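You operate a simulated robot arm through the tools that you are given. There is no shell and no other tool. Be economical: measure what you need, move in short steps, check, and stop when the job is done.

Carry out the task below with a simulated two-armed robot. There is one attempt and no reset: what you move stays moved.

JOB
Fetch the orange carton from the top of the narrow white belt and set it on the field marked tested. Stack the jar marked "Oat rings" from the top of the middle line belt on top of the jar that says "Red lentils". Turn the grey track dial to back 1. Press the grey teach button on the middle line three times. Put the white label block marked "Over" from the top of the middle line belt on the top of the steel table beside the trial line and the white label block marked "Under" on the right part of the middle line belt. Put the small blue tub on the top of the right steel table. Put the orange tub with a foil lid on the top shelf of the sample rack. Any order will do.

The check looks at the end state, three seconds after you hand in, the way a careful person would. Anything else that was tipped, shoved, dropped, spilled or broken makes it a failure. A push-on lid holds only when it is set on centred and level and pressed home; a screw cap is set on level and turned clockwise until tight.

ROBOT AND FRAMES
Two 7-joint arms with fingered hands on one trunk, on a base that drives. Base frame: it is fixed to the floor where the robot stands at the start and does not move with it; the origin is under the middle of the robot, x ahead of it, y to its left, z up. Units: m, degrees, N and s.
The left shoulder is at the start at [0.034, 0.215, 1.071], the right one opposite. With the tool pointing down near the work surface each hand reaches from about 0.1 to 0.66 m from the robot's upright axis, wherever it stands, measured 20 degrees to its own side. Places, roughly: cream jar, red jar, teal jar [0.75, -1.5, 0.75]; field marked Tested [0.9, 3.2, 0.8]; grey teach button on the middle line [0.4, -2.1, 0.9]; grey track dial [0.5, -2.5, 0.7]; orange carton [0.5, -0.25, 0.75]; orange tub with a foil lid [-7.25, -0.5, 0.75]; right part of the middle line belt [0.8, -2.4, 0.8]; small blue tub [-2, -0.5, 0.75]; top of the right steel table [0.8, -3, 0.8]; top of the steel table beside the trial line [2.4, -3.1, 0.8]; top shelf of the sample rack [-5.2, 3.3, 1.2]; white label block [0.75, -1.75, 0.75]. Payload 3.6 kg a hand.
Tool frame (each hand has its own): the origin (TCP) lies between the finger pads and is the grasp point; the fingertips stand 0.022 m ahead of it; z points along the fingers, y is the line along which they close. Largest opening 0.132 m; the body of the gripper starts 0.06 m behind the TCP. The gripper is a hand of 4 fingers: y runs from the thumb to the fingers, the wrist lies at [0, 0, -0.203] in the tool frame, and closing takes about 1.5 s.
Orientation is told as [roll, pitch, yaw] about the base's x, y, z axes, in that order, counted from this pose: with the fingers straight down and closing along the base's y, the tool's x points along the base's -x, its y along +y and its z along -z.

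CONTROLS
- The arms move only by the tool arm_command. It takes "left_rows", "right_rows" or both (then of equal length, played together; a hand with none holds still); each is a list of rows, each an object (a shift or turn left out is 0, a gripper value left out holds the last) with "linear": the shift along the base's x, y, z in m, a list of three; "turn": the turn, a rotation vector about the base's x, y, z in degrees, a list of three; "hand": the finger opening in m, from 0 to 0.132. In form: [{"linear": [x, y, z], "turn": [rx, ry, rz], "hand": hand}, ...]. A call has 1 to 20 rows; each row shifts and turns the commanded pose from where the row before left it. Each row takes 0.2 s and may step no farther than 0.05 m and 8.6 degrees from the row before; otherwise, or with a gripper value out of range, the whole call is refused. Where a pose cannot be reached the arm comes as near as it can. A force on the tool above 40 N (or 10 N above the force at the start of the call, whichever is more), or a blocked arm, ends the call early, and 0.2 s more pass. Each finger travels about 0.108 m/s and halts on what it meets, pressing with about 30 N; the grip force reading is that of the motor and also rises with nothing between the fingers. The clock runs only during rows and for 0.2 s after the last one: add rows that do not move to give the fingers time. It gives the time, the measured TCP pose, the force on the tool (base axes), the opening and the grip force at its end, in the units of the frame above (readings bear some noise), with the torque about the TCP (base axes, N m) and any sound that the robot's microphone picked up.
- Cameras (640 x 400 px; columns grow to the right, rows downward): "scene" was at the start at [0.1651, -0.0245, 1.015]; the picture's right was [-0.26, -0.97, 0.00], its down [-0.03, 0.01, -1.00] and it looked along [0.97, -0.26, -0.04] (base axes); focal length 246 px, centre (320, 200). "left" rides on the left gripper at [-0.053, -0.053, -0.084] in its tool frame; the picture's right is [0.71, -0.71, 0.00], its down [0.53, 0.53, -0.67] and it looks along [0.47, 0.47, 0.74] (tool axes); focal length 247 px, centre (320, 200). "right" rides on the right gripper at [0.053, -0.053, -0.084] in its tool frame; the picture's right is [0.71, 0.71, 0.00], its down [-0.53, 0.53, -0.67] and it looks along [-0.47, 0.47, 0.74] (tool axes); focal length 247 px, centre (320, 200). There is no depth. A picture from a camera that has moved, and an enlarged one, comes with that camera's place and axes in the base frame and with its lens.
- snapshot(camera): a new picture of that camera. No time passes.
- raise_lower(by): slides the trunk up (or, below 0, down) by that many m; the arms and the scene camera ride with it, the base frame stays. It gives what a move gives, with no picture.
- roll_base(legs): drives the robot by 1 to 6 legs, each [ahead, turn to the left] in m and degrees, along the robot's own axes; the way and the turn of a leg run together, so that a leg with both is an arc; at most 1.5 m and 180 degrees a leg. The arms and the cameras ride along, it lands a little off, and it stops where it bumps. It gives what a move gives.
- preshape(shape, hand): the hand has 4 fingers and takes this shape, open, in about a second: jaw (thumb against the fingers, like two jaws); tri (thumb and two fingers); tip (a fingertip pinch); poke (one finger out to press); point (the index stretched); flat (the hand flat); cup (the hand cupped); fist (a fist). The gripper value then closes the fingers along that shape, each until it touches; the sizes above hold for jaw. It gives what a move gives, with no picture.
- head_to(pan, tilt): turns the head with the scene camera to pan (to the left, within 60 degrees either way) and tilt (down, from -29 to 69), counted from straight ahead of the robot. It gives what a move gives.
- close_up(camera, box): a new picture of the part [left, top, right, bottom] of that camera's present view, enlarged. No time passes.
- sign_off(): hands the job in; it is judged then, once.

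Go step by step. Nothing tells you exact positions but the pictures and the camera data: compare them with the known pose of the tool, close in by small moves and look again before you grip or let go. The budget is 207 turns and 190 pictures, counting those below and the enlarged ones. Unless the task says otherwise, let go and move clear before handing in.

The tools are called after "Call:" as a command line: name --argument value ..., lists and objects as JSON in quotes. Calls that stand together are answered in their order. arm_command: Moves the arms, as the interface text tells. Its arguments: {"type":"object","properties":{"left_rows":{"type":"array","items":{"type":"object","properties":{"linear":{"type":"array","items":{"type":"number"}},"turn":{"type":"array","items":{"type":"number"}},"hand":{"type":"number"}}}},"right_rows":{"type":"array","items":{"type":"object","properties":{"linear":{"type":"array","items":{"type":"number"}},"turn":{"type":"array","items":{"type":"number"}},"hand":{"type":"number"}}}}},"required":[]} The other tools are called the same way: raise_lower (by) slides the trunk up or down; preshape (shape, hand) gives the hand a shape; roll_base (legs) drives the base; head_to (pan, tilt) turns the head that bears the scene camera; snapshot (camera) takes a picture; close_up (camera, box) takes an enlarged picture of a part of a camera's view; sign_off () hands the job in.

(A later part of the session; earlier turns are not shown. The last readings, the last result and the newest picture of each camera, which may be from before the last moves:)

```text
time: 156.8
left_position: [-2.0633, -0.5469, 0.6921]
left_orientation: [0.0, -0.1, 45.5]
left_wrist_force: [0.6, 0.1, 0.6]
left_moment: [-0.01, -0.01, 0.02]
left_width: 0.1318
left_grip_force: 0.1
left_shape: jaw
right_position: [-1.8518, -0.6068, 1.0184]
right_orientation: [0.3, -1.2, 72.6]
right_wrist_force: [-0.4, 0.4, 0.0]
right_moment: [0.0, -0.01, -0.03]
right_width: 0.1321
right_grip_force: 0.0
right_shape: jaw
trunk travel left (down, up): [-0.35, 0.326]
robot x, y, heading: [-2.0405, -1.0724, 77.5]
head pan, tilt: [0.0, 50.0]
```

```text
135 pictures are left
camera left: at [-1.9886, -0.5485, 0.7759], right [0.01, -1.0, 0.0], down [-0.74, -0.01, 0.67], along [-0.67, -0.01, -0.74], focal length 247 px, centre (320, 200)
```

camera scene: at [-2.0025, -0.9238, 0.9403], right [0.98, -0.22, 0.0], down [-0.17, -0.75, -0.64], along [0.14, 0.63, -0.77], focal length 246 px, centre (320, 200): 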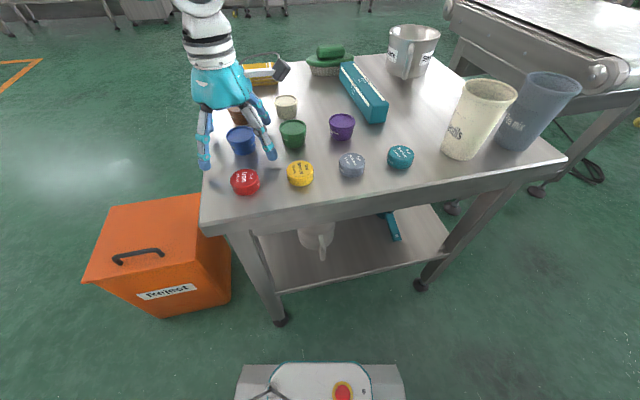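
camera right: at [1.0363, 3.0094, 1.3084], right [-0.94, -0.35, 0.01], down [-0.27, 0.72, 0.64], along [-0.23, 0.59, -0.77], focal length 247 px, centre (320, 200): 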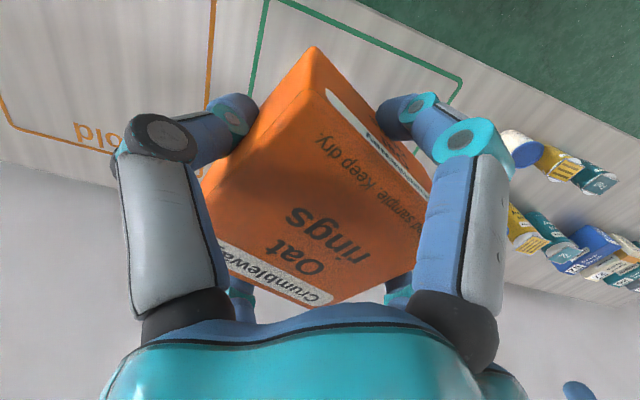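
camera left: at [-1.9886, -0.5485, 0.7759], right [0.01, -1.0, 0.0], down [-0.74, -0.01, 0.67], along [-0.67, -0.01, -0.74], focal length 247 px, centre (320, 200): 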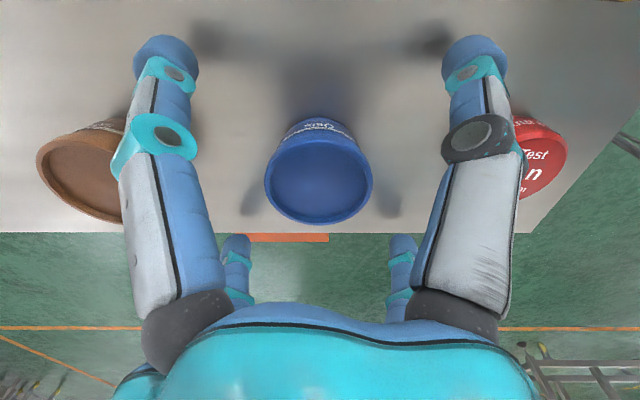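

Call:
arm_command --left_rows '[{"linear": [0, 0, -0.004], "hand": 0.035}, {}, {}, {}, {}, {}, {}, {}]'

Call:
snapshot --camera "left"

Call:
close_up --camera "scene" --box '[160, 60, 340, 200]'

```text
time: 158.6
left_position: [-2.0619, -0.5483, 0.6891]
left_orientation: [0.0, -0.2, 45.5]
left_wrist_force: [-1.0, -1.3, -0.3]
left_moment: [-0.02, 0.0, -0.03]
left_width: 0.0365
left_grip_force: 30.2
left_shape: jaw
right_position: [-1.8533, -0.6058, 1.0182]
right_orientation: [0.2, -1.1, 72.6]
right_wrist_force: [0.1, 1.1, 0.1]
right_moment: [-0.02, 0.0, 0.06]
right_width: 0.1322
right_grip_force: 0.1
right_shape: jaw
trunk travel left (down, up): [-0.35, 0.326]
robot x, y, heading: [-2.0317, -1.0757, 77.5]
head pan, tilt: [0.0, 50.0]
```

```text
134 pictures are left
camera left: at [-1.9884, -0.5483, 0.7723], right [0.01, -1.0, 0.0], down [-0.74, -0.01, 0.67], along [-0.67, -0.01, -0.74], focal length 247 px, centre (320, 200)
```

left: 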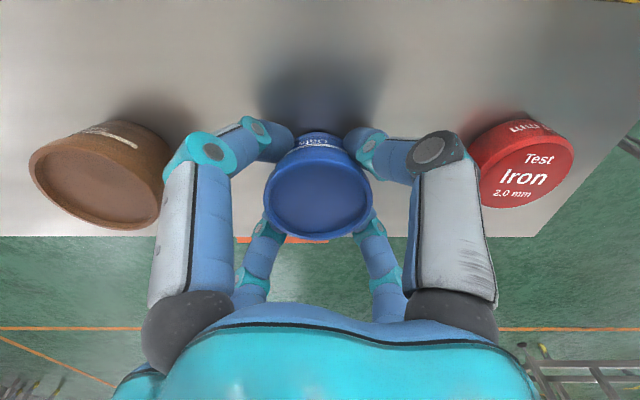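

```text
2.86 times, centred on (250, 130) of scene
camera zoom: at [-2.0024, -0.9238, 0.9403], right [0.98, -0.22, 0.0], down [-0.17, -0.75, -0.64], along [0.14, 0.63, -0.77], focal length 704 px, centre (520, 400)
```

zoom: 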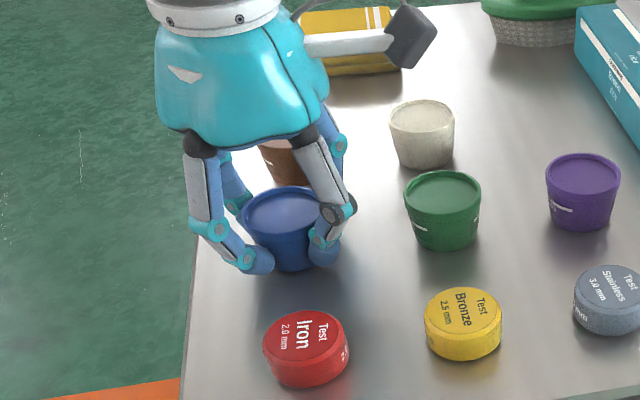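

The tub is gripped (0.0365 m). Tightening slightly and lifting.

Call:
arm_command --left_rows '[{"hand": 0.025}, {"linear": [0, 0, 0.02]}, {"linear": [0, 0, 0.03]}, {"linear": [0, 0, 0.04]}, {"linear": [0, 0, 0.045]}, {"linear": [0, 0, 0.045]}, {"linear": [0, 0, 0.045]}, {"linear": [0, 0, 0.045]}, {"linear": [0, -0.03, 0.03]}, {"linear": [0, -0.04, 0]}, {"linear": [0, -0.04, 0]}, {}]'

Call:
snapshot --camera "left"

Call:
snapshot --camera "scene"

```text
time: 161.2
left_position: [-2.0631, -0.6578, 0.9891]
left_orientation: [0.0, -0.1, 45.5]
left_wrist_force: [0.2, 0.6, 0.2]
left_moment: [0.02, 0.0, 0.01]
left_width: 0.0356
left_grip_force: 30.0
left_shape: jaw
right_position: [-1.8527, -0.6062, 1.0177]
right_orientation: [0.3, -1.0, 72.7]
right_wrist_force: [-0.6, -0.6, 0.4]
right_moment: [0.01, 0.0, -0.01]
right_width: 0.1318
right_grip_force: 0.1
right_shape: jaw
trunk travel left (down, up): [-0.35, 0.326]
robot x, y, heading: [-2.0366, -1.0727, 77.4]
head pan, tilt: [0.0, 50.0]
```

```text
132 pictures are left
camera left: at [-1.988, -0.6582, 1.073], right [0.01, -1.0, 0.0], down [-0.74, -0.01, 0.67], along [-0.67, -0.01, -0.74], focal length 247 px, centre (320, 200)
```

left: 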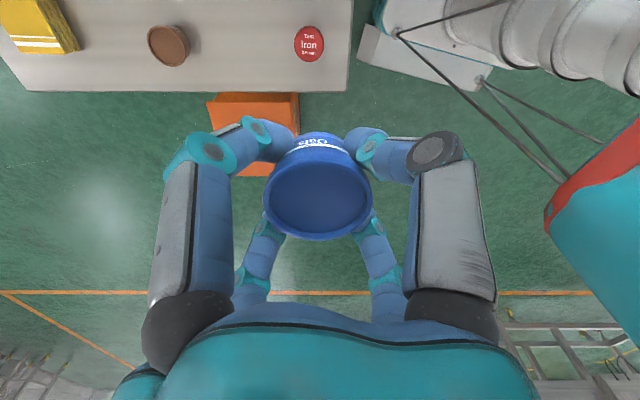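

```text
131 pictures are left
camera scene: at [-2.0024, -0.9236, 0.9402], right [0.98, -0.22, 0.0], down [-0.17, -0.75, -0.64], along [0.14, 0.63, -0.77], focal length 246 px, centre (320, 200)
```

scene: 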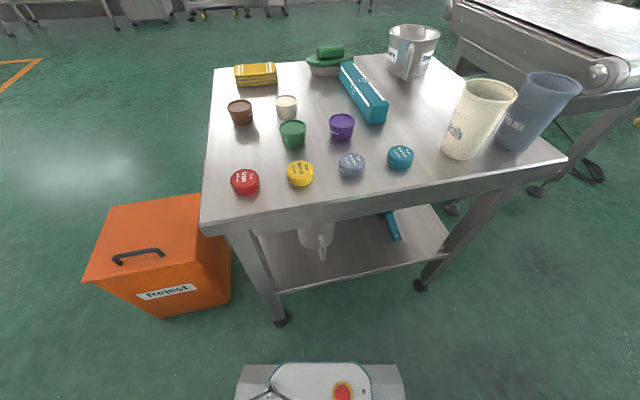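

The blue tub is securely held. I'll raise the trunk again and look east for a way to the right steel table.

Call:
raise_lower --by 0.3

Call:
head_to --pan -60 --tilt 18

Call:
snapshot --camera "scene"

```text
time: 164.2
left_position: [-2.0622, -0.6562, 1.2885]
left_orientation: [-0.1, -0.2, 45.5]
left_wrist_force: [0.3, 0.6, -1.0]
left_moment: [0.01, -0.01, 0.02]
left_width: 0.0359
left_grip_force: 29.9
left_shape: jaw
right_position: [-1.853, -0.6063, 1.3187]
right_orientation: [0.3, -1.1, 72.7]
right_wrist_force: [0.0, -0.3, 0.6]
right_moment: [-0.02, 0.0, -0.02]
right_width: 0.1322
right_grip_force: 0.1
right_shape: jaw
trunk travel left (down, up): [-0.65, 0.026]
robot x, y, heading: [-2.038, -1.0736, 77.3]
head pan, tilt: [0.0, 50.0]
```

```text
time: 165.5
left_position: [-2.0624, -0.6566, 1.289]
left_orientation: [-0.1, -0.1, 45.4]
left_wrist_force: [0.4, 0.0, 0.1]
left_moment: [-0.04, 0.01, 0.01]
left_width: 0.0358
left_grip_force: 29.8
left_shape: jaw
right_position: [-1.853, -0.6053, 1.3188]
right_orientation: [0.3, -1.1, 72.7]
right_wrist_force: [-1.0, 0.5, 0.4]
right_moment: [0.01, 0.0, 0.0]
right_width: 0.1318
right_grip_force: 0.1
right_shape: jaw
trunk travel left (down, up): [-0.65, 0.026]
robot x, y, heading: [-2.0357, -1.0723, 77.6]
head pan, tilt: [-60.0, 18.0]
```

```text
130 pictures are left
camera scene: at [-1.9306, -0.9726, 1.2935], right [0.3, -0.95, 0.0], down [-0.3, -0.09, -0.95], along [0.91, 0.29, -0.31], focal length 246 px, centre (320, 200)
```

scene: 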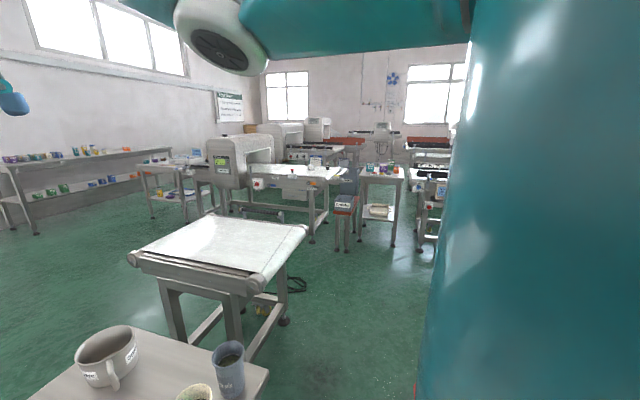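

The direct corridor east is too tight, so I'll go back the way I came: around the bin and north of the table.

Call:
roll_base --legs '[[-0.05, 0], [0, -77]]'

Call:
roll_base --legs '[[-0.75, 0]]'

Call:
roll_base --legs '[[0, 90]]'

Call:
roll_base --legs '[[1.5, 0], [0.6, -60]]'

Call:
head_to --pan 0 --tilt 25

Call:
snapshot --camera "scene"

```text
time: 169.7
left_position: [-1.6432, -0.9845, 1.2897]
left_orientation: [0.1, -0.1, -28.4]
left_wrist_force: [-0.6, -1.1, -0.5]
left_moment: [-0.01, 0.0, 0.0]
left_width: 0.0355
left_grip_force: 30.3
left_shape: jaw
right_position: [-1.5359, -1.1705, 1.3189]
right_orientation: [0.5, -1.3, -1.2]
right_wrist_force: [1.4, -0.8, -0.4]
right_moment: [0.04, 0.01, 0.0]
right_width: 0.1319
right_grip_force: 0.1
right_shape: jaw
trunk travel left (down, up): [-0.65, 0.026]
robot x, y, heading: [-2.0439, -1.058, 1.4]
head pan, tilt: [-60.0, 18.0]
stopped in leg 2: the robot was blocked; the commanded pose is now the measured one
```

```text
time: 173.7
left_position: [-2.3926, -1.0032, 1.2892]
left_orientation: [-0.1, -0.1, -28.4]
left_wrist_force: [-0.6, -0.2, 0.3]
left_moment: [0.01, -0.03, 0.02]
left_width: 0.0355
left_grip_force: 30.2
left_shape: jaw
right_position: [-2.2872, -1.1884, 1.3192]
right_orientation: [0.3, -1.1, -1.3]
right_wrist_force: [0.1, 1.0, 0.0]
right_moment: [0.01, -0.01, 0.0]
right_width: 0.1321
right_grip_force: 0.0
right_shape: jaw
trunk travel left (down, up): [-0.65, 0.026]
robot x, y, heading: [-2.7911, -1.0776, 1.3]
head pan, tilt: [-60.0, 18.0]
```

```text
time: 177.4
left_position: [-2.8004, -0.6638, 1.2904]
left_orientation: [-0.1, -0.2, 51.4]
left_wrist_force: [0.1, -0.1, 0.1]
left_moment: [0.0, -0.08, -0.04]
left_width: 0.0355
left_grip_force: 30.2
left_shape: jaw
right_position: [-2.5972, -0.592, 1.3203]
right_orientation: [0.1, -1.2, 78.7]
right_wrist_force: [-1.2, 1.1, 0.4]
right_moment: [0.0, -0.06, 0.02]
right_width: 0.1318
right_grip_force: 0.1
right_shape: jaw
trunk travel left (down, up): [-0.65, 0.026]
robot x, y, heading: [-2.7236, -1.0867, 83.8]
head pan, tilt: [-60.0, 18.0]
stopped in leg 1: the robot was blocked; the commanded pose is now the measured one
```

```text
time: 180.2
left_position: [-2.7482, -0.3723, 1.2923]
left_orientation: [0.1, -0.1, 48.8]
left_wrist_force: [0.3, -0.1, -0.3]
left_moment: [0.01, 0.01, 0.02]
left_width: 0.0355
left_grip_force: 30.3
left_shape: jaw
right_position: [-2.5426, -0.3081, 1.3225]
right_orientation: [0.2, -1.3, 76.0]
right_wrist_force: [0.1, 0.0, -0.2]
right_moment: [0.03, 0.03, 0.04]
right_width: 0.1319
right_grip_force: 0.0
right_shape: jaw
trunk travel left (down, up): [-0.65, 0.026]
robot x, y, heading: [-2.6957, -0.792, 79.3]
head pan, tilt: [-60.0, 18.0]
stopped in leg 1: the robot was blocked; the commanded pose is now the measured one
```

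```text
time: 181.5
left_position: [-2.7467, -0.3692, 1.2914]
left_orientation: [0.0, 0.0, 48.8]
left_wrist_force: [0.5, -0.5, -0.8]
left_moment: [-0.01, 0.0, -0.01]
left_width: 0.0358
left_grip_force: 30.1
left_shape: jaw
right_position: [-2.54, -0.3052, 1.3211]
right_orientation: [0.3, -1.2, 76.0]
right_wrist_force: [-0.5, 0.2, -0.4]
right_moment: [-0.03, 0.03, 0.0]
right_width: 0.1319
right_grip_force: 0.1
right_shape: jaw
trunk travel left (down, up): [-0.65, 0.026]
robot x, y, heading: [-2.6997, -0.7892, 79.1]
head pan, tilt: [0.0, 25.0]
```

```text
129 pictures are left
camera scene: at [-2.6667, -0.6263, 1.2821], right [0.98, -0.19, 0.0], down [-0.08, -0.42, -0.91], along [0.17, 0.89, -0.42], focal length 246 px, centre (320, 200)
```

scene: 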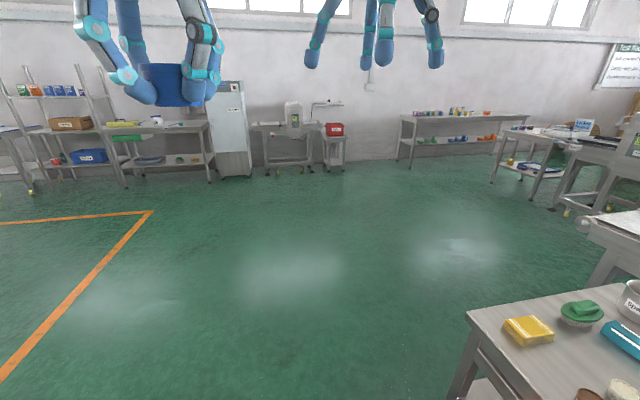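

I touched something, probably the orange bin to my right. Let me look before moving.

Call:
head_to --pan -50 --tilt 60

Call:
snapshot --camera "scene"

```text
time: 182.7
left_position: [-2.7469, -0.3686, 1.2925]
left_orientation: [0.0, 0.0, 48.8]
left_wrist_force: [-0.3, -0.5, -0.1]
left_moment: [0.03, -0.03, 0.03]
left_width: 0.0356
left_grip_force: 30.4
left_shape: jaw
right_position: [-2.5407, -0.3052, 1.3204]
right_orientation: [0.4, -1.2, 76.0]
right_wrist_force: [-0.1, -0.1, 0.1]
right_moment: [0.02, -0.01, 0.01]
right_width: 0.1322
right_grip_force: 0.1
right_shape: jaw
trunk travel left (down, up): [-0.65, 0.026]
robot x, y, heading: [-2.6972, -0.7907, 79.3]
head pan, tilt: [-50.0, 60.0]
```

```text
128 pictures are left
camera scene: at [-2.6261, -0.6845, 1.2322], right [0.49, -0.87, 0.0], down [-0.76, -0.42, -0.5], along [0.44, 0.24, -0.87], focal length 246 px, centre (320, 200)
```

scene: 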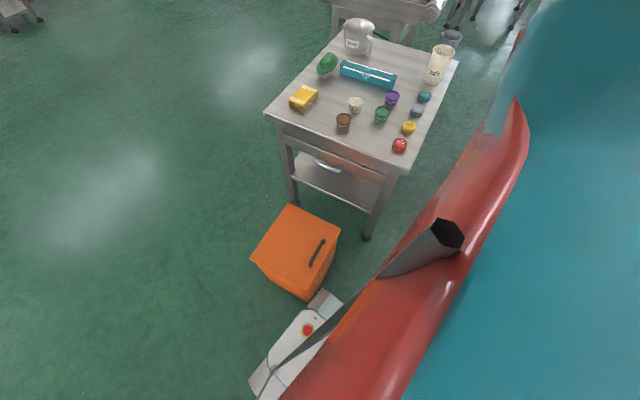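

My front corner is at the bin's corner; it still stands upright by the table. I'll back off and pass further west.

Call:
roll_base --legs '[[-0.2, 0], [0, 40]]'

Call:
roll_base --legs '[[0.75, 0]]'

Call:
roll_base --legs '[[0.6, -40]]'

Call:
roll_base --legs '[[0.4, -60], [0.9, 0]]'

Call:
snapshot --camera "scene"

```text
time: 186.2
left_position: [-3.0431, -0.6994, 1.2912]
left_orientation: [0.0, -0.2, 88.9]
left_wrist_force: [1.1, -0.3, -0.7]
left_moment: [0.02, 0.0, 0.02]
left_width: 0.0355
left_grip_force: 29.5
left_shape: jaw
right_position: [-2.9268, -0.5164, 1.3208]
right_orientation: [0.3, -1.2, 116.2]
right_wrist_force: [0.0, 0.3, -0.6]
right_moment: [0.02, 0.02, -0.01]
right_width: 0.1321
right_grip_force: 0.1
right_shape: jaw
trunk travel left (down, up): [-0.65, 0.026]
robot x, y, heading: [-2.7071, -0.9725, 119.3]
head pan, tilt: [-50.0, 60.0]
```

```text
time: 190.3
left_position: [-3.4116, -0.0394, 1.2923]
left_orientation: [0.0, -0.1, 88.9]
left_wrist_force: [-0.5, 0.3, -0.3]
left_moment: [-0.04, 0.01, 0.0]
left_width: 0.0354
left_grip_force: 30.1
left_shape: jaw
right_position: [-3.2946, 0.1435, 1.3216]
right_orientation: [0.3, -1.1, 116.0]
right_wrist_force: [0.0, 0.1, -0.4]
right_moment: [0.0, 0.03, 0.01]
right_width: 0.1321
right_grip_force: 0.0
right_shape: jaw
trunk travel left (down, up): [-0.65, 0.026]
robot x, y, heading: [-3.0737, -0.3111, 119.2]
head pan, tilt: [-50.0, 60.0]
```

```text
time: 193.7
left_position: [-3.2441, 0.6919, 1.2929]
left_orientation: [0.2, 0.0, 48.5]
left_wrist_force: [-0.1, 0.5, -0.3]
left_moment: [-0.02, 0.0, 0.02]
left_width: 0.0352
left_grip_force: 30.3
left_shape: jaw
right_position: [-3.0368, 0.7569, 1.3217]
right_orientation: [0.5, -1.2, 75.7]
right_wrist_force: [0.6, 0.0, -0.1]
right_moment: [-0.04, 0.04, -0.02]
right_width: 0.1322
right_grip_force: 0.0
right_shape: jaw
trunk travel left (down, up): [-0.65, 0.026]
robot x, y, heading: [-3.1844, 0.2697, 79.2]
head pan, tilt: [-50.0, 60.0]
```

```text
time: 201.2
left_position: [-1.7454, 1.1126, 1.2933]
left_orientation: [0.0, -0.1, -12.0]
left_wrist_force: [-0.2, 0.0, 0.0]
left_moment: [-0.01, 0.03, 0.0]
left_width: 0.0352
left_grip_force: 29.9
left_shape: jaw
right_position: [-1.5887, 0.9634, 1.3224]
right_orientation: [0.3, -1.3, 15.2]
right_wrist_force: [-0.2, 0.4, 0.4]
right_moment: [0.04, 0.0, -0.01]
right_width: 0.1321
right_grip_force: 0.0
right_shape: jaw
trunk travel left (down, up): [-0.65, 0.026]
robot x, y, heading: [-2.0816, 0.8474, 18.7]
head pan, tilt: [-50.0, 60.0]
```

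```text
127 pictures are left
camera scene: at [-1.954, 0.8355, 1.2321], right [-0.52, -0.86, 0.0], down [-0.74, 0.45, -0.5], along [0.43, -0.26, -0.87], focal length 246 px, centre (320, 200)
```

scene: 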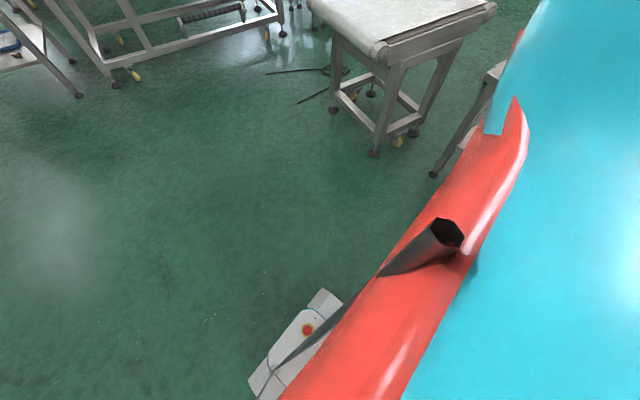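

Clear. Now driving east, then south down the aisle in front of the belts.

Call:
roll_base --legs '[[0, -18]]'

Call:
roll_base --legs '[[1.45, 0]]'

Call:
roll_base --legs '[[0.8, -90]]'

Call:
head_to --pan 0 --tilt 25

Call:
snapshot --camera "scene"

```text
time: 202.6
left_position: [-1.6793, 0.9931, 1.2947]
left_orientation: [0.1, 0.0, -29.9]
left_wrist_force: [0.1, 0.3, -0.3]
left_moment: [0.01, -0.01, -0.01]
left_width: 0.0352
left_grip_force: 30.2
left_shape: jaw
right_position: [-1.5762, 0.8032, 1.323]
right_orientation: [0.4, -1.2, -2.7]
right_wrist_force: [0.9, 0.2, -0.4]
right_moment: [0.03, -0.02, -0.02]
right_width: 0.1321
right_grip_force: 0.0
right_shape: jaw
trunk travel left (down, up): [-0.65, 0.026]
robot x, y, heading: [-2.0839, 0.864, 1.0]
head pan, tilt: [-50.0, 60.0]
```

```text
time: 209.8
left_position: [-0.2244, 1.029, 1.2939]
left_orientation: [0.0, -0.1, -29.4]
left_wrist_force: [0.0, -1.1, -0.7]
left_moment: [0.02, -0.01, 0.02]
left_width: 0.0355
left_grip_force: 29.8
left_shape: jaw
right_position: [-0.1179, 0.8388, 1.3244]
right_orientation: [0.4, -1.2, -2.2]
right_wrist_force: [0.0, 0.3, 0.1]
right_moment: [0.01, 0.02, 0.04]
right_width: 0.1323
right_grip_force: 0.1
right_shape: jaw
trunk travel left (down, up): [-0.65, 0.026]
robot x, y, heading: [-0.6269, 0.8935, 1.7]
head pan, tilt: [-50.0, 60.0]
```

```text
time: 214.6
left_position: [0.0067, -0.0166, 1.297]
left_orientation: [0.4, 0.0, -121.2]
left_wrist_force: [-1.2, 0.4, -0.7]
left_moment: [0.0, -0.08, 0.01]
left_width: 0.035
left_grip_force: 30.1
left_shape: jaw
right_position: [-0.1865, -0.1147, 1.3255]
right_orientation: [0.6, -1.2, -93.8]
right_wrist_force: [-0.7, 0.0, -0.2]
right_moment: [0.01, -0.1, -0.01]
right_width: 0.1319
right_grip_force: 0.1
right_shape: jaw
trunk travel left (down, up): [-0.65, 0.026]
robot x, y, heading: [-0.0604, 0.3875, -88.7]
head pan, tilt: [-50.0, 60.0]
stopped in leg 1: the robot was blocked; the commanded pose is now the measured one
```

```text
time: 215.8
left_position: [0.014, -0.017, 1.295]
left_orientation: [0.1, -0.1, -121.0]
left_wrist_force: [0.3, -0.5, -0.7]
left_moment: [-0.01, 0.01, -0.02]
left_width: 0.0346
left_grip_force: 30.3
left_shape: jaw
right_position: [-0.1778, -0.115, 1.3248]
right_orientation: [0.4, -1.2, -93.8]
right_wrist_force: [0.6, -0.5, 0.4]
right_moment: [0.02, 0.01, 0.02]
right_width: 0.1322
right_grip_force: 0.1
right_shape: jaw
trunk travel left (down, up): [-0.65, 0.026]
robot x, y, heading: [-0.0652, 0.389, -88.7]
head pan, tilt: [0.0, 25.0]
```

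```text
126 pictures are left
camera scene: at [-0.0599, 0.2192, 1.2821], right [-1.0, -0.02, 0.0], down [-0.01, 0.42, -0.91], along [0.02, -0.91, -0.42], focal length 246 px, centre (320, 200)
```

scene: 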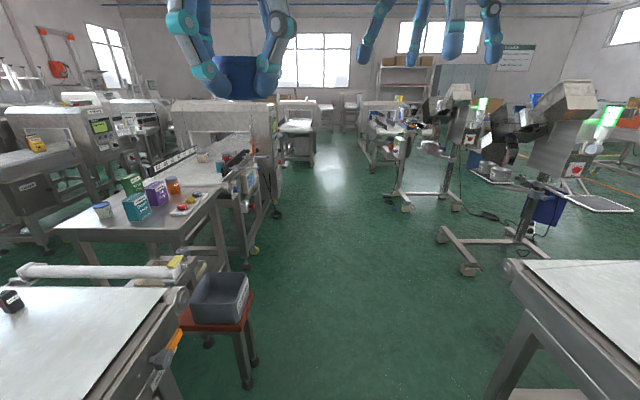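

The aisle south is open. I'm driving along it to look at the middle line.

Call:
roll_base --legs '[[1.45, 0]]'

Call:
head_to --pan 45 --tilt 25

Call:
snapshot --camera "scene"

```text
time: 223.0
left_position: [0.0468, -1.4571, 1.2948]
left_orientation: [0.1, -0.1, -120.7]
left_wrist_force: [0.4, 0.5, -0.4]
left_moment: [-0.03, -0.03, 0.03]
left_width: 0.0349
left_grip_force: 30.2
left_shape: jaw
right_position: [-0.1457, -1.557, 1.3261]
right_orientation: [0.3, -1.1, -93.6]
right_wrist_force: [0.0, 0.5, 0.1]
right_moment: [-0.02, 0.0, -0.02]
right_width: 0.1321
right_grip_force: 0.1
right_shape: jaw
trunk travel left (down, up): [-0.65, 0.026]
robot x, y, heading: [-0.0314, -1.0517, -88.6]
head pan, tilt: [0.0, 25.0]
```

```text
time: 224.1
left_position: [0.0452, -1.4572, 1.2965]
left_orientation: [0.0, -0.1, -120.7]
left_wrist_force: [-1.3, 0.2, 0.0]
left_moment: [0.0, 0.0, 0.02]
left_width: 0.0349
left_grip_force: 30.2
left_shape: jaw
right_position: [-0.1456, -1.5569, 1.3256]
right_orientation: [0.3, -1.2, -93.5]
right_wrist_force: [-1.0, -1.2, -0.4]
right_moment: [0.02, 0.01, 0.01]
right_width: 0.132
right_grip_force: 0.1
right_shape: jaw
trunk travel left (down, up): [-0.65, 0.026]
robot x, y, heading: [-0.0361, -1.0516, -88.6]
head pan, tilt: [45.0, 25.0]
```

```text
125 pictures are left
camera scene: at [0.0361, -1.1935, 1.2821], right [-0.69, -0.72, 0.0], down [-0.31, 0.29, -0.91], along [0.66, -0.63, -0.42], focal length 246 px, centre (320, 200)
```

scene: 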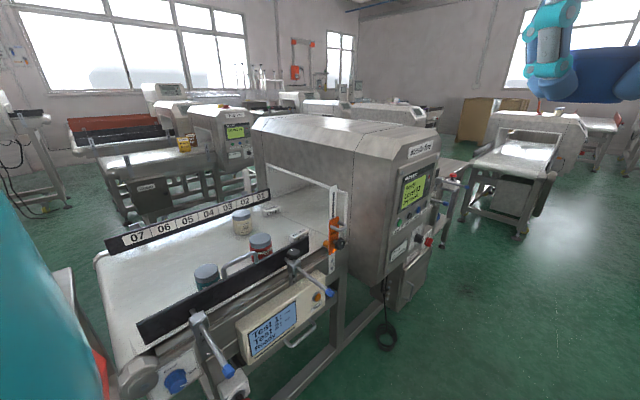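

Call:
close_up --camera "scene" --box '[90, 180, 350, 340]'

Call:
close_up --camera "scene" --box '[320, 120, 520, 300]'

```text
2.46 times, centred on (220, 260) of scene
camera zoom: at [0.0361, -1.1935, 1.2821], right [-0.69, -0.72, 0.0], down [-0.31, 0.29, -0.91], along [0.66, -0.63, -0.42], focal length 606 px, centre (566, 52)
```

zoom: 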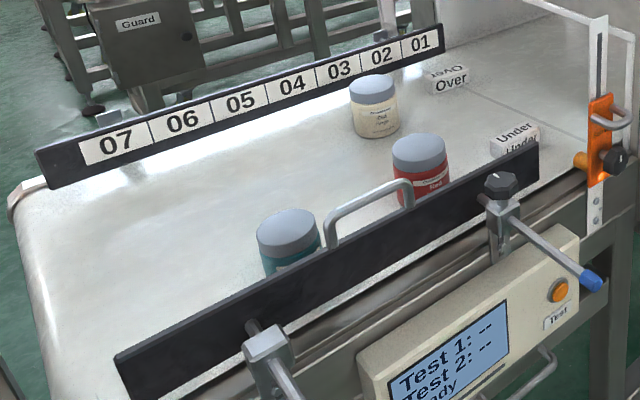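

```text
2.22 times, centred on (420, 210) of scene
camera zoom: at [0.0361, -1.1935, 1.2821], right [-0.69, -0.72, 0.0], down [-0.31, 0.29, -0.91], along [0.66, -0.63, -0.42], focal length 547 px, centre (98, 178)
```

zoom: 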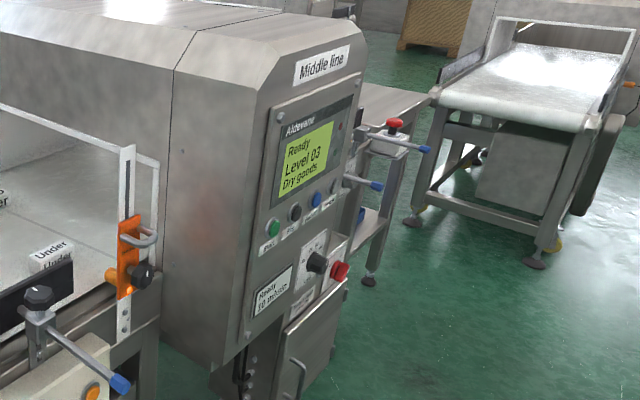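

I see the jars, the two label blocks and the control panel. Driving further south to see the panel front, the belt's right part and the right steel table.

Call:
roll_base --legs '[[1.0, 0]]'

Call:
head_to --pan 50 --tilt 25

Call:
snapshot --camera "scene"

```text
time: 229.3
left_position: [0.0827, -2.4541, 1.2952]
left_orientation: [0.0, -0.2, -120.0]
left_wrist_force: [0.2, 0.0, -1.1]
left_moment: [-0.02, 0.03, -0.03]
left_width: 0.0349
left_grip_force: 29.2
left_shape: jaw
right_position: [-0.1075, -2.5561, 1.3252]
right_orientation: [0.3, -1.1, -92.7]
right_wrist_force: [-0.1, 0.0, -0.3]
right_moment: [0.0, 0.02, -0.01]
right_width: 0.1319
right_grip_force: 0.2
right_shape: jaw
trunk travel left (down, up): [-0.65, 0.026]
robot x, y, heading: [-0.0038, -2.0502, -87.9]
head pan, tilt: [45.0, 25.0]
```

```text
time: 229.9
left_position: [0.0817, -2.4548, 1.2964]
left_orientation: [0.0, -0.1, -120.0]
left_wrist_force: [-0.3, 0.5, -0.3]
left_moment: [0.01, 0.01, 0.0]
left_width: 0.0352
left_grip_force: 30.0
left_shape: jaw
right_position: [-0.1076, -2.555, 1.3264]
right_orientation: [0.3, -1.0, -92.7]
right_wrist_force: [0.6, -1.0, 0.8]
right_moment: [-0.03, -0.01, 0.01]
right_width: 0.1319
right_grip_force: 0.0
right_shape: jaw
trunk travel left (down, up): [-0.65, 0.026]
robot x, y, heading: [0.0003, -2.0474, -88.0]
head pan, tilt: [50.0, 25.0]
```

```text
122 pictures are left
camera scene: at [0.074, -2.183, 1.2821], right [-0.61, -0.79, 0.0], down [-0.33, 0.26, -0.91], along [0.72, -0.56, -0.42], focal length 246 px, centre (320, 200)
```

scene: 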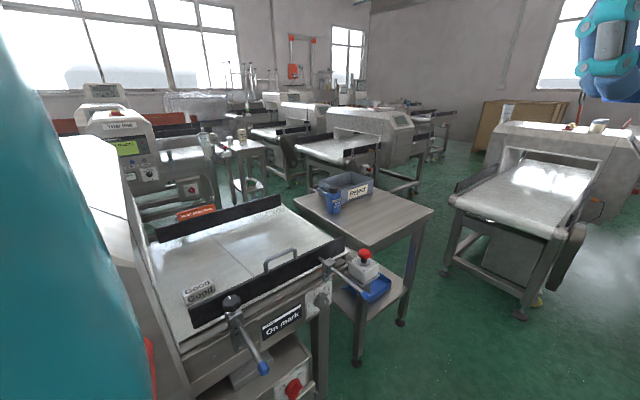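

The right steel table's west edge is near x 0.54, y -2.7…-3.2, with free space in front of the Reject bin. Driving to face it.

Call:
roll_base --legs '[[0.88, 0]]'

Call:
roll_base --legs '[[0, 88]]'

Call:
head_to --pan 10 --tilt 40

Call:
snapshot --camera "scene"

```text
time: 234.6
left_position: [0.1171, -3.3281, 1.2957]
left_orientation: [0.0, -0.1, -119.8]
left_wrist_force: [-0.6, 0.1, -0.6]
left_moment: [0.0, 0.0, 0.01]
left_width: 0.0347
left_grip_force: 29.9
left_shape: jaw
right_position: [-0.0738, -3.4295, 1.3262]
right_orientation: [0.3, -1.1, -92.6]
right_wrist_force: [0.1, -0.2, 0.1]
right_moment: [0.02, 0.02, 0.02]
right_width: 0.132
right_grip_force: 0.0
right_shape: jaw
trunk travel left (down, up): [-0.65, 0.026]
robot x, y, heading: [0.0353, -2.9208, -87.6]
head pan, tilt: [50.0, 25.0]
```

```text
time: 238.2
left_position: [0.4536, -2.9099, 1.2974]
left_orientation: [-0.1, -0.3, -40.0]
left_wrist_force: [-0.4, 0.9, -1.4]
left_moment: [-0.03, 0.07, 0.0]
left_width: 0.0349
left_grip_force: 29.6
left_shape: jaw
right_position: [0.5212, -3.1154, 1.3282]
right_orientation: [0.1, -1.3, -12.8]
right_wrist_force: [0.3, 0.9, 0.4]
right_moment: [-0.06, 0.01, -0.04]
right_width: 0.1317
right_grip_force: 0.0
right_shape: jaw
trunk travel left (down, up): [-0.65, 0.026]
robot x, y, heading: [0.03, -2.993, -5.4]
head pan, tilt: [50.0, 25.0]
stopped in leg 1: the robot was blocked; the commanded pose is now the measured one
```

```text
time: 239.3
left_position: [0.4532, -2.914, 1.298]
left_orientation: [0.0, -0.2, -40.0]
left_wrist_force: [-0.4, 0.4, 0.2]
left_moment: [-0.04, -0.04, -0.02]
left_width: 0.035
left_grip_force: 30.0
left_shape: jaw
right_position: [0.5205, -3.1195, 1.3277]
right_orientation: [0.2, -1.2, -12.8]
right_wrist_force: [-0.7, 0.3, 0.6]
right_moment: [-0.02, 0.0, 0.0]
right_width: 0.1319
right_grip_force: 0.0
right_shape: jaw
trunk travel left (down, up): [-0.65, 0.026]
robot x, y, heading: [0.0272, -2.9932, -5.6]
head pan, tilt: [10.0, 40.0]
```

```text
121 pictures are left
camera scene: at [0.1884, -2.9937, 1.2588], right [0.08, -1.0, 0.0], down [-0.64, -0.05, -0.77], along [0.76, 0.06, -0.64], focal length 246 px, centre (320, 200)
```

scene: 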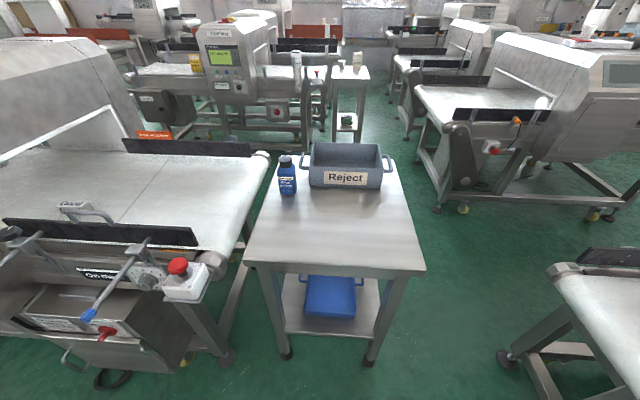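

The table's front half is free. Closing in 10 cm and lowering the trunk before setting the tub down.

Call:
roll_base --legs '[[0.1, 0]]'

Call:
raise_lower --by -0.28

Call:
arm_command --left_rows '[{"linear": [0.02, 0, -0.04]}, {"linear": [0.02, 0, -0.04]}, {"linear": [0.02, 0, -0.02]}, {"linear": [0.02, 0, 0]}, {}]'

Call:
snapshot --camera "scene"

Call:
snapshot --camera "left"

```text
time: 240.5
left_position: [0.5545, -2.9245, 1.2977]
left_orientation: [0.0, -0.3, -40.2]
left_wrist_force: [0.8, 0.3, -0.5]
left_moment: [0.01, 0.04, 0.01]
left_width: 0.0349
left_grip_force: 30.5
left_shape: jaw
right_position: [0.6219, -3.1304, 1.3273]
right_orientation: [0.3, -1.1, -12.8]
right_wrist_force: [0.5, -0.7, 0.3]
right_moment: [0.0, 0.01, 0.02]
right_width: 0.1318
right_grip_force: 0.1
right_shape: jaw
trunk travel left (down, up): [-0.65, 0.026]
robot x, y, heading: [0.127, -3.0019, -5.8]
head pan, tilt: [10.0, 40.0]
```

```text
time: 243.3
left_position: [0.5532, -2.9247, 1.0202]
left_orientation: [0.2, -0.2, -40.0]
left_wrist_force: [0.2, -0.2, -0.5]
left_moment: [0.03, 0.0, 0.0]
left_width: 0.0349
left_grip_force: 30.0
left_shape: jaw
right_position: [0.6205, -3.1296, 1.0477]
right_orientation: [0.2, -1.2, -12.9]
right_wrist_force: [-0.8, 0.3, 0.3]
right_moment: [-0.01, 0.01, 0.02]
right_width: 0.1319
right_grip_force: 0.1
right_shape: jaw
trunk travel left (down, up): [-0.37, 0.306]
robot x, y, heading: [0.1301, -3.0046, -5.4]
head pan, tilt: [10.0, 40.0]
```

```text
time: 244.5
left_position: [0.6341, -2.9245, 0.9187]
left_orientation: [0.1, -0.2, -40.1]
left_wrist_force: [-0.1, 0.4, -0.7]
left_moment: [0.02, 0.01, -0.01]
left_width: 0.0349
left_grip_force: 30.2
left_shape: jaw
right_position: [0.6201, -3.13, 1.0473]
right_orientation: [0.2, -1.1, -12.8]
right_wrist_force: [0.4, -0.5, -0.9]
right_moment: [-0.02, 0.01, 0.01]
right_width: 0.132
right_grip_force: 0.0
right_shape: jaw
trunk travel left (down, up): [-0.37, 0.306]
robot x, y, heading: [0.1298, -2.9999, -5.7]
head pan, tilt: [10.0, 40.0]
```

```text
120 pictures are left
camera scene: at [0.2898, -3.004, 0.9752], right [0.08, -1.0, 0.0], down [-0.64, -0.05, -0.77], along [0.76, 0.06, -0.64], focal length 246 px, centre (320, 200)
```

scene: 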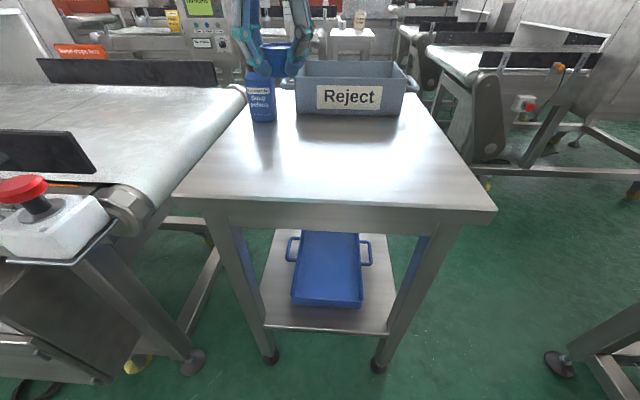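

```text
119 pictures are left
camera left: at [0.6385, -3.001, 1.0026], right [-1.0, -0.09, 0.0], down [-0.07, 0.74, 0.67], along [-0.05, 0.67, -0.74], focal length 247 px, centre (320, 200)
```

left: 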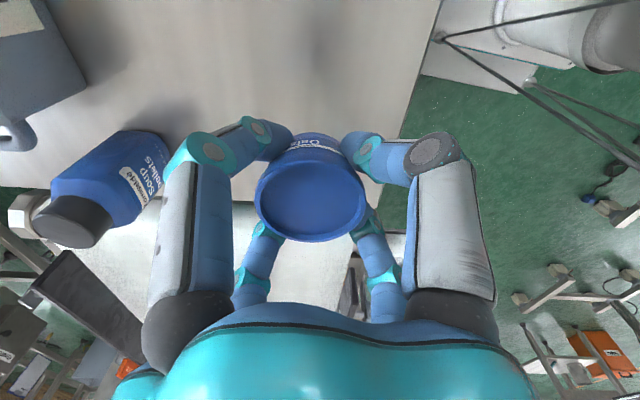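

The tub is over the free table surface. Lowering gently until contact.

Call:
arm_command --left_rows '[{"linear": [0.03, -0.02, -0.03]}, {"linear": [0, 0, -0.03]}, {"linear": [0, 0, -0.02]}, {"linear": [0, 0, -0.01]}, {"linear": [0, 0, -0.006]}, {"linear": [0, 0, -0.006]}, {"linear": [0, 0, -0.006]}, {"linear": [0, 0, -0.006]}, {"linear": [0, 0, -0.006]}, {"linear": [0, 0, -0.006]}, {}]'

Call:
snapshot --camera "scene"

Call:
snapshot --camera "left"

```text
time: 246.9
left_position: [0.6615, -2.9438, 0.7927]
left_orientation: [0.0, -0.2, -40.0]
left_wrist_force: [-0.2, -0.7, -0.7]
left_moment: [0.03, 0.0, -0.03]
left_width: 0.035
left_grip_force: 30.0
left_shape: jaw
right_position: [0.6205, -3.1307, 1.0468]
right_orientation: [0.2, -1.2, -12.8]
right_wrist_force: [-0.7, 0.2, -0.1]
right_moment: [0.0, -0.03, -0.01]
right_width: 0.1319
right_grip_force: 0.0
right_shape: jaw
trunk travel left (down, up): [-0.37, 0.306]
robot x, y, heading: [0.1294, -3.0032, -5.7]
head pan, tilt: [10.0, 40.0]
```

```text
118 pictures are left
camera scene: at [0.2899, -3.004, 0.9752], right [0.08, -1.0, 0.0], down [-0.64, -0.05, -0.77], along [0.76, 0.06, -0.64], focal length 246 px, centre (320, 200)
```

scene: 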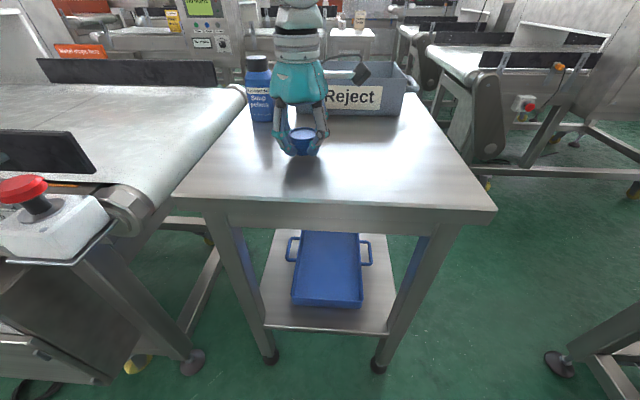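

```text
117 pictures are left
camera left: at [0.6673, -3.0208, 0.8763], right [-1.0, -0.09, 0.0], down [-0.07, 0.74, 0.67], along [-0.05, 0.67, -0.74], focal length 247 px, centre (320, 200)
```

left: 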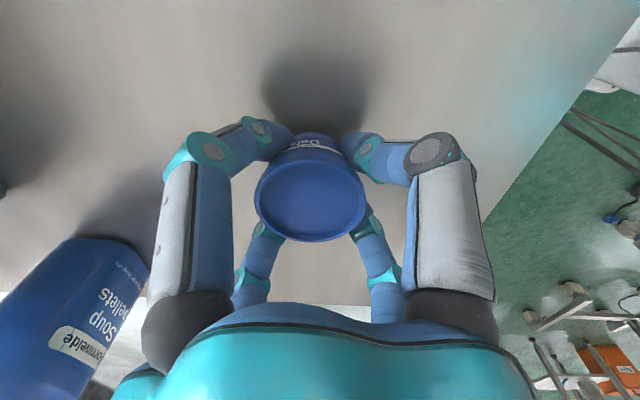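

Not touching yet, but close. Lowering further in fine steps.

Call:
arm_command --left_rows '[{"linear": [0, 0, -0.006]}, {"linear": [0, 0, -0.006]}, {"linear": [0, 0, -0.005]}, {"linear": [0, 0, -0.005]}, {"linear": [0, 0, -0.005]}, {"linear": [0, 0, -0.005]}, {"linear": [0, 0, -0.005]}, {"linear": [0, 0, -0.005]}, {"linear": [0, 0, -0.005]}, {"linear": [0, 0, -0.005]}, {"linear": [0, 0, -0.005]}]'

Call:
snapshot --camera "left"

```text
time: 247.8
left_position: [0.6666, -2.9479, 0.7834]
left_orientation: [0.2, -0.9, -40.1]
left_wrist_force: [-5.1, 1.8, 19.0]
left_moment: [0.01, 0.06, 0.01]
left_width: 0.036
left_grip_force: 30.4
left_shape: jaw
right_position: [0.6193, -3.1317, 1.0493]
right_orientation: [0.2, -1.2, -12.8]
right_wrist_force: [-0.5, 1.0, 0.0]
right_moment: [-0.01, -0.01, 0.0]
right_width: 0.1321
right_grip_force: 0.0
right_shape: jaw
trunk travel left (down, up): [-0.37, 0.306]
robot x, y, heading: [0.1298, -3.0023, -5.4]
head pan, tilt: [10.0, 40.0]
stopped in row 4 (left hand): the force on the tool passed its limit at 43 N (the readings are from after the stop); the commanded pose is now the measured one
```

```text
116 pictures are left
camera left: at [0.6694, -3.0227, 0.8672], right [-1.0, -0.09, -0.01], down [-0.07, 0.75, 0.66], along [-0.05, 0.66, -0.75], focal length 247 px, centre (320, 200)
```

left: 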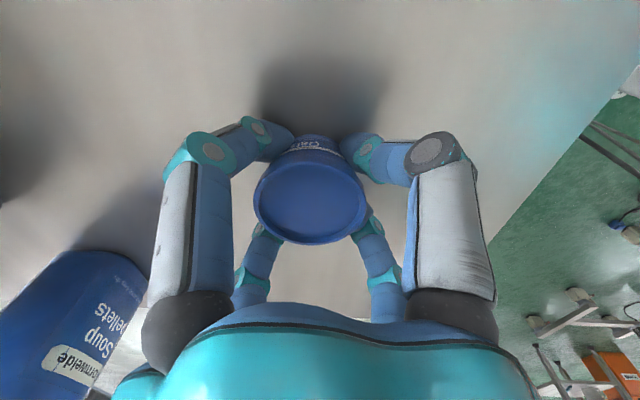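

Contact made. Relieving slightly, opening and lifting away.

Call:
arm_command --left_rows '[{"linear": [0, 0, 0.003]}, {"hand": 0.07}, {"hand": 0.11}, {}, {}, {"linear": [0, 0, 0.03]}, {"linear": [0, 0, 0.04]}, {"linear": [0, 0, 0.04]}, {"linear": [-0.02, 0, 0.04]}, {"linear": [-0.04, 0, 0.02]}, {}]'

Call:
snapshot --camera "scene"

```text
time: 250.2
left_position: [0.6042, -2.9466, 0.9534]
left_orientation: [0.2, -0.7, -40.0]
left_wrist_force: [0.0, -0.1, 0.1]
left_moment: [-0.03, 0.0, -0.04]
left_width: 0.1096
left_grip_force: 0.0
left_shape: jaw
right_position: [0.6213, -3.1303, 1.0492]
right_orientation: [0.2, -1.2, -12.9]
right_wrist_force: [0.3, -0.7, -0.4]
right_moment: [0.0, -0.02, 0.0]
right_width: 0.1321
right_grip_force: 0.1
right_shape: jaw
trunk travel left (down, up): [-0.37, 0.306]
robot x, y, heading: [0.1278, -3.0045, -5.4]
head pan, tilt: [10.0, 40.0]
```

```text
115 pictures are left
camera scene: at [0.2901, -3.004, 0.9751], right [0.08, -1.0, 0.0], down [-0.64, -0.05, -0.77], along [0.76, 0.06, -0.64], focal length 246 px, centre (320, 200)
```

scene: 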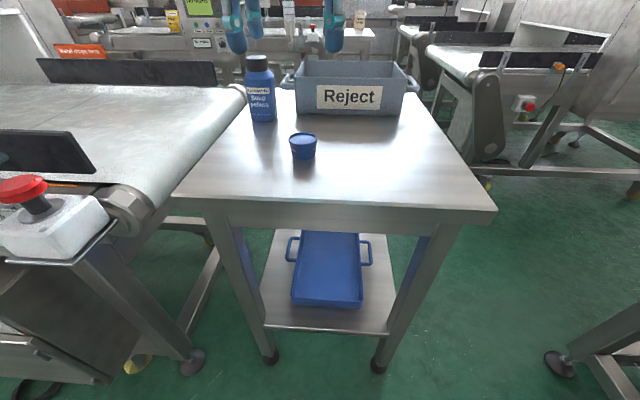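

The blue tub stands on the right steel table. Now backing away to look at the dial and panel on the middle line.

Call:
arm_command --left_rows '[{"linear": [-0.02, 0.03, 0.02], "turn": [0, 0, 8]}, {"linear": [-0.02, 0.03, 0.02], "turn": [0, 0, 8]}, {"linear": [-0.02, 0.03, 0.02], "turn": [0, 0, 8]}, {"turn": [0, 0, 8]}, {}]'

Call:
roll_base --legs '[[-0.35, 0]]'

Call:
roll_base --legs '[[0, 50]]'

Call:
head_to --pan 0 --tilt 15

Call:
snapshot --camera "scene"

```text
time: 251.4
left_position: [0.5447, -2.8559, 1.0129]
left_orientation: [0.4, -0.7, -7.9]
left_wrist_force: [0.7, 0.8, 0.1]
left_moment: [-0.04, -0.01, 0.0]
left_width: 0.1095
left_grip_force: 0.0
left_shape: jaw
right_position: [0.6209, -3.1313, 1.0479]
right_orientation: [0.1, -1.2, -12.8]
right_wrist_force: [0.3, -0.1, 0.3]
right_moment: [0.02, -0.01, 0.0]
right_width: 0.1318
right_grip_force: 0.1
right_shape: jaw
trunk travel left (down, up): [-0.37, 0.306]
robot x, y, heading: [0.127, -3.0021, -5.8]
head pan, tilt: [10.0, 40.0]
```

```text
time: 253.7
left_position: [0.196, -2.8225, 1.0133]
left_orientation: [0.1, -0.6, -8.2]
left_wrist_force: [0.0, 0.7, -0.1]
left_moment: [0.02, -0.02, 0.0]
left_width: 0.1097
left_grip_force: 0.0
left_shape: jaw
right_position: [0.271, -3.097, 1.049]
right_orientation: [0.2, -1.2, -12.8]
right_wrist_force: [0.0, 0.4, 0.6]
right_moment: [0.02, 0.0, 0.01]
right_width: 0.1323
right_grip_force: 0.0
right_shape: jaw
trunk travel left (down, up): [-0.37, 0.306]
robot x, y, heading: [-0.2186, -2.9674, -5.6]
head pan, tilt: [10.0, 40.0]
```

```text
time: 256.4
left_position: [-0.063, -2.5563, 1.0126]
left_orientation: [0.3, -0.6, 41.7]
left_wrist_force: [-1.0, -0.1, -0.7]
left_moment: [-0.01, 0.02, 0.03]
left_width: 0.1097
left_grip_force: 0.1
left_shape: jaw
right_position: [0.1962, -2.676, 1.0483]
right_orientation: [0.2, -1.1, 36.8]
right_wrist_force: [0.7, 0.0, -0.3]
right_moment: [-0.01, 0.01, -0.03]
right_width: 0.1319
right_grip_force: 0.2
right_shape: jaw
trunk travel left (down, up): [-0.37, 0.306]
robot x, y, heading: [-0.1922, -2.9969, 44.3]
head pan, tilt: [10.0, 40.0]
```

```text
time: 257.3
left_position: [-0.0637, -2.5549, 1.0128]
left_orientation: [0.2, -0.6, 41.7]
left_wrist_force: [0.1, 0.2, 0.3]
left_moment: [0.0, 0.02, 0.01]
left_width: 0.1099
left_grip_force: 0.0
left_shape: jaw
right_position: [0.195, -2.6748, 1.0492]
right_orientation: [0.1, -1.2, 36.9]
right_wrist_force: [-0.7, 0.4, -0.4]
right_moment: [-0.01, -0.01, 0.0]
right_width: 0.1321
right_grip_force: 0.1
right_shape: jaw
trunk travel left (down, up): [-0.37, 0.306]
robot x, y, heading: [-0.1929, -2.9972, 44.2]
head pan, tilt: [0.0, 15.0]
```

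```text
114 pictures are left
camera scene: at [-0.0692, -2.8795, 1.0146], right [0.7, -0.72, 0.0], down [-0.19, -0.18, -0.97], along [0.69, 0.67, -0.26], focal length 246 px, centre (320, 200)
```

scene: 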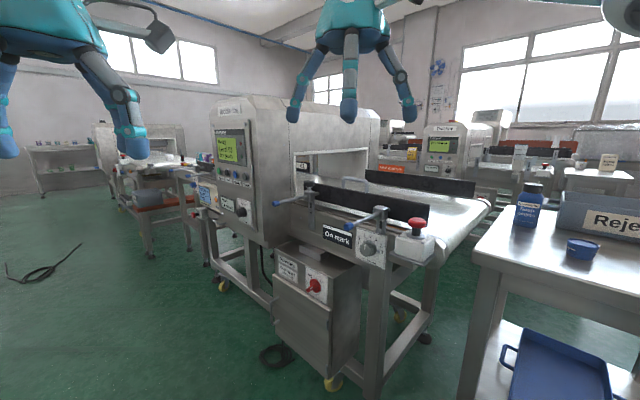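

Call:
close_up --camera "scene" --box '[320, 190, 440, 290]'

Call:
close_up --camera "scene" --box '[195, 110, 315, 240]'

```text
4.00 times, centred on (380, 240) of scene
camera zoom: at [-0.0692, -2.8795, 1.0146], right [0.7, -0.72, 0.0], down [-0.19, -0.18, -0.97], along [0.69, 0.67, -0.26], focal length 985 px, centre (80, 40)
```

zoom: 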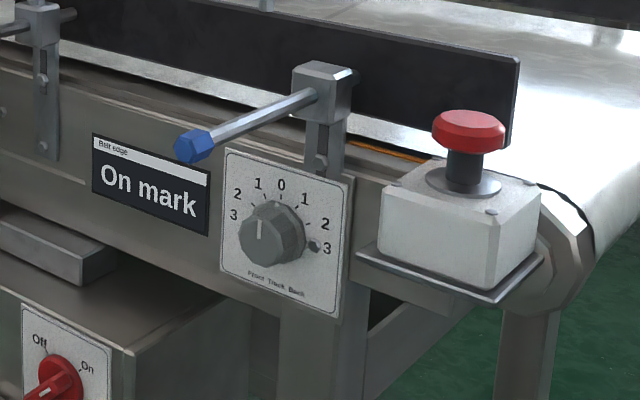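

```text
3.08 times, centred on (255, 175) of scene
camera zoom: at [-0.0692, -2.8795, 1.0146], right [0.7, -0.72, 0.0], down [-0.19, -0.18, -0.97], along [0.69, 0.67, -0.26], focal length 758 px, centre (520, 277)
```

zoom: 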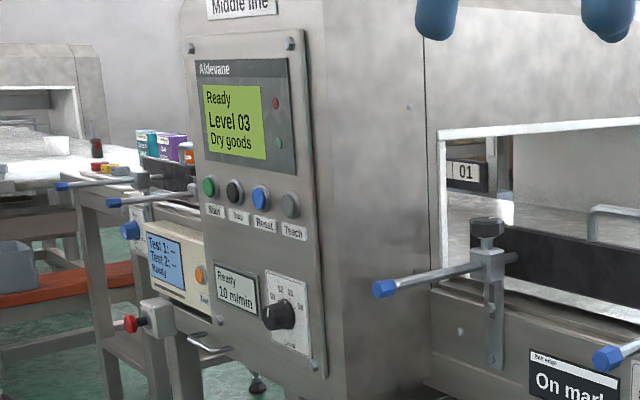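

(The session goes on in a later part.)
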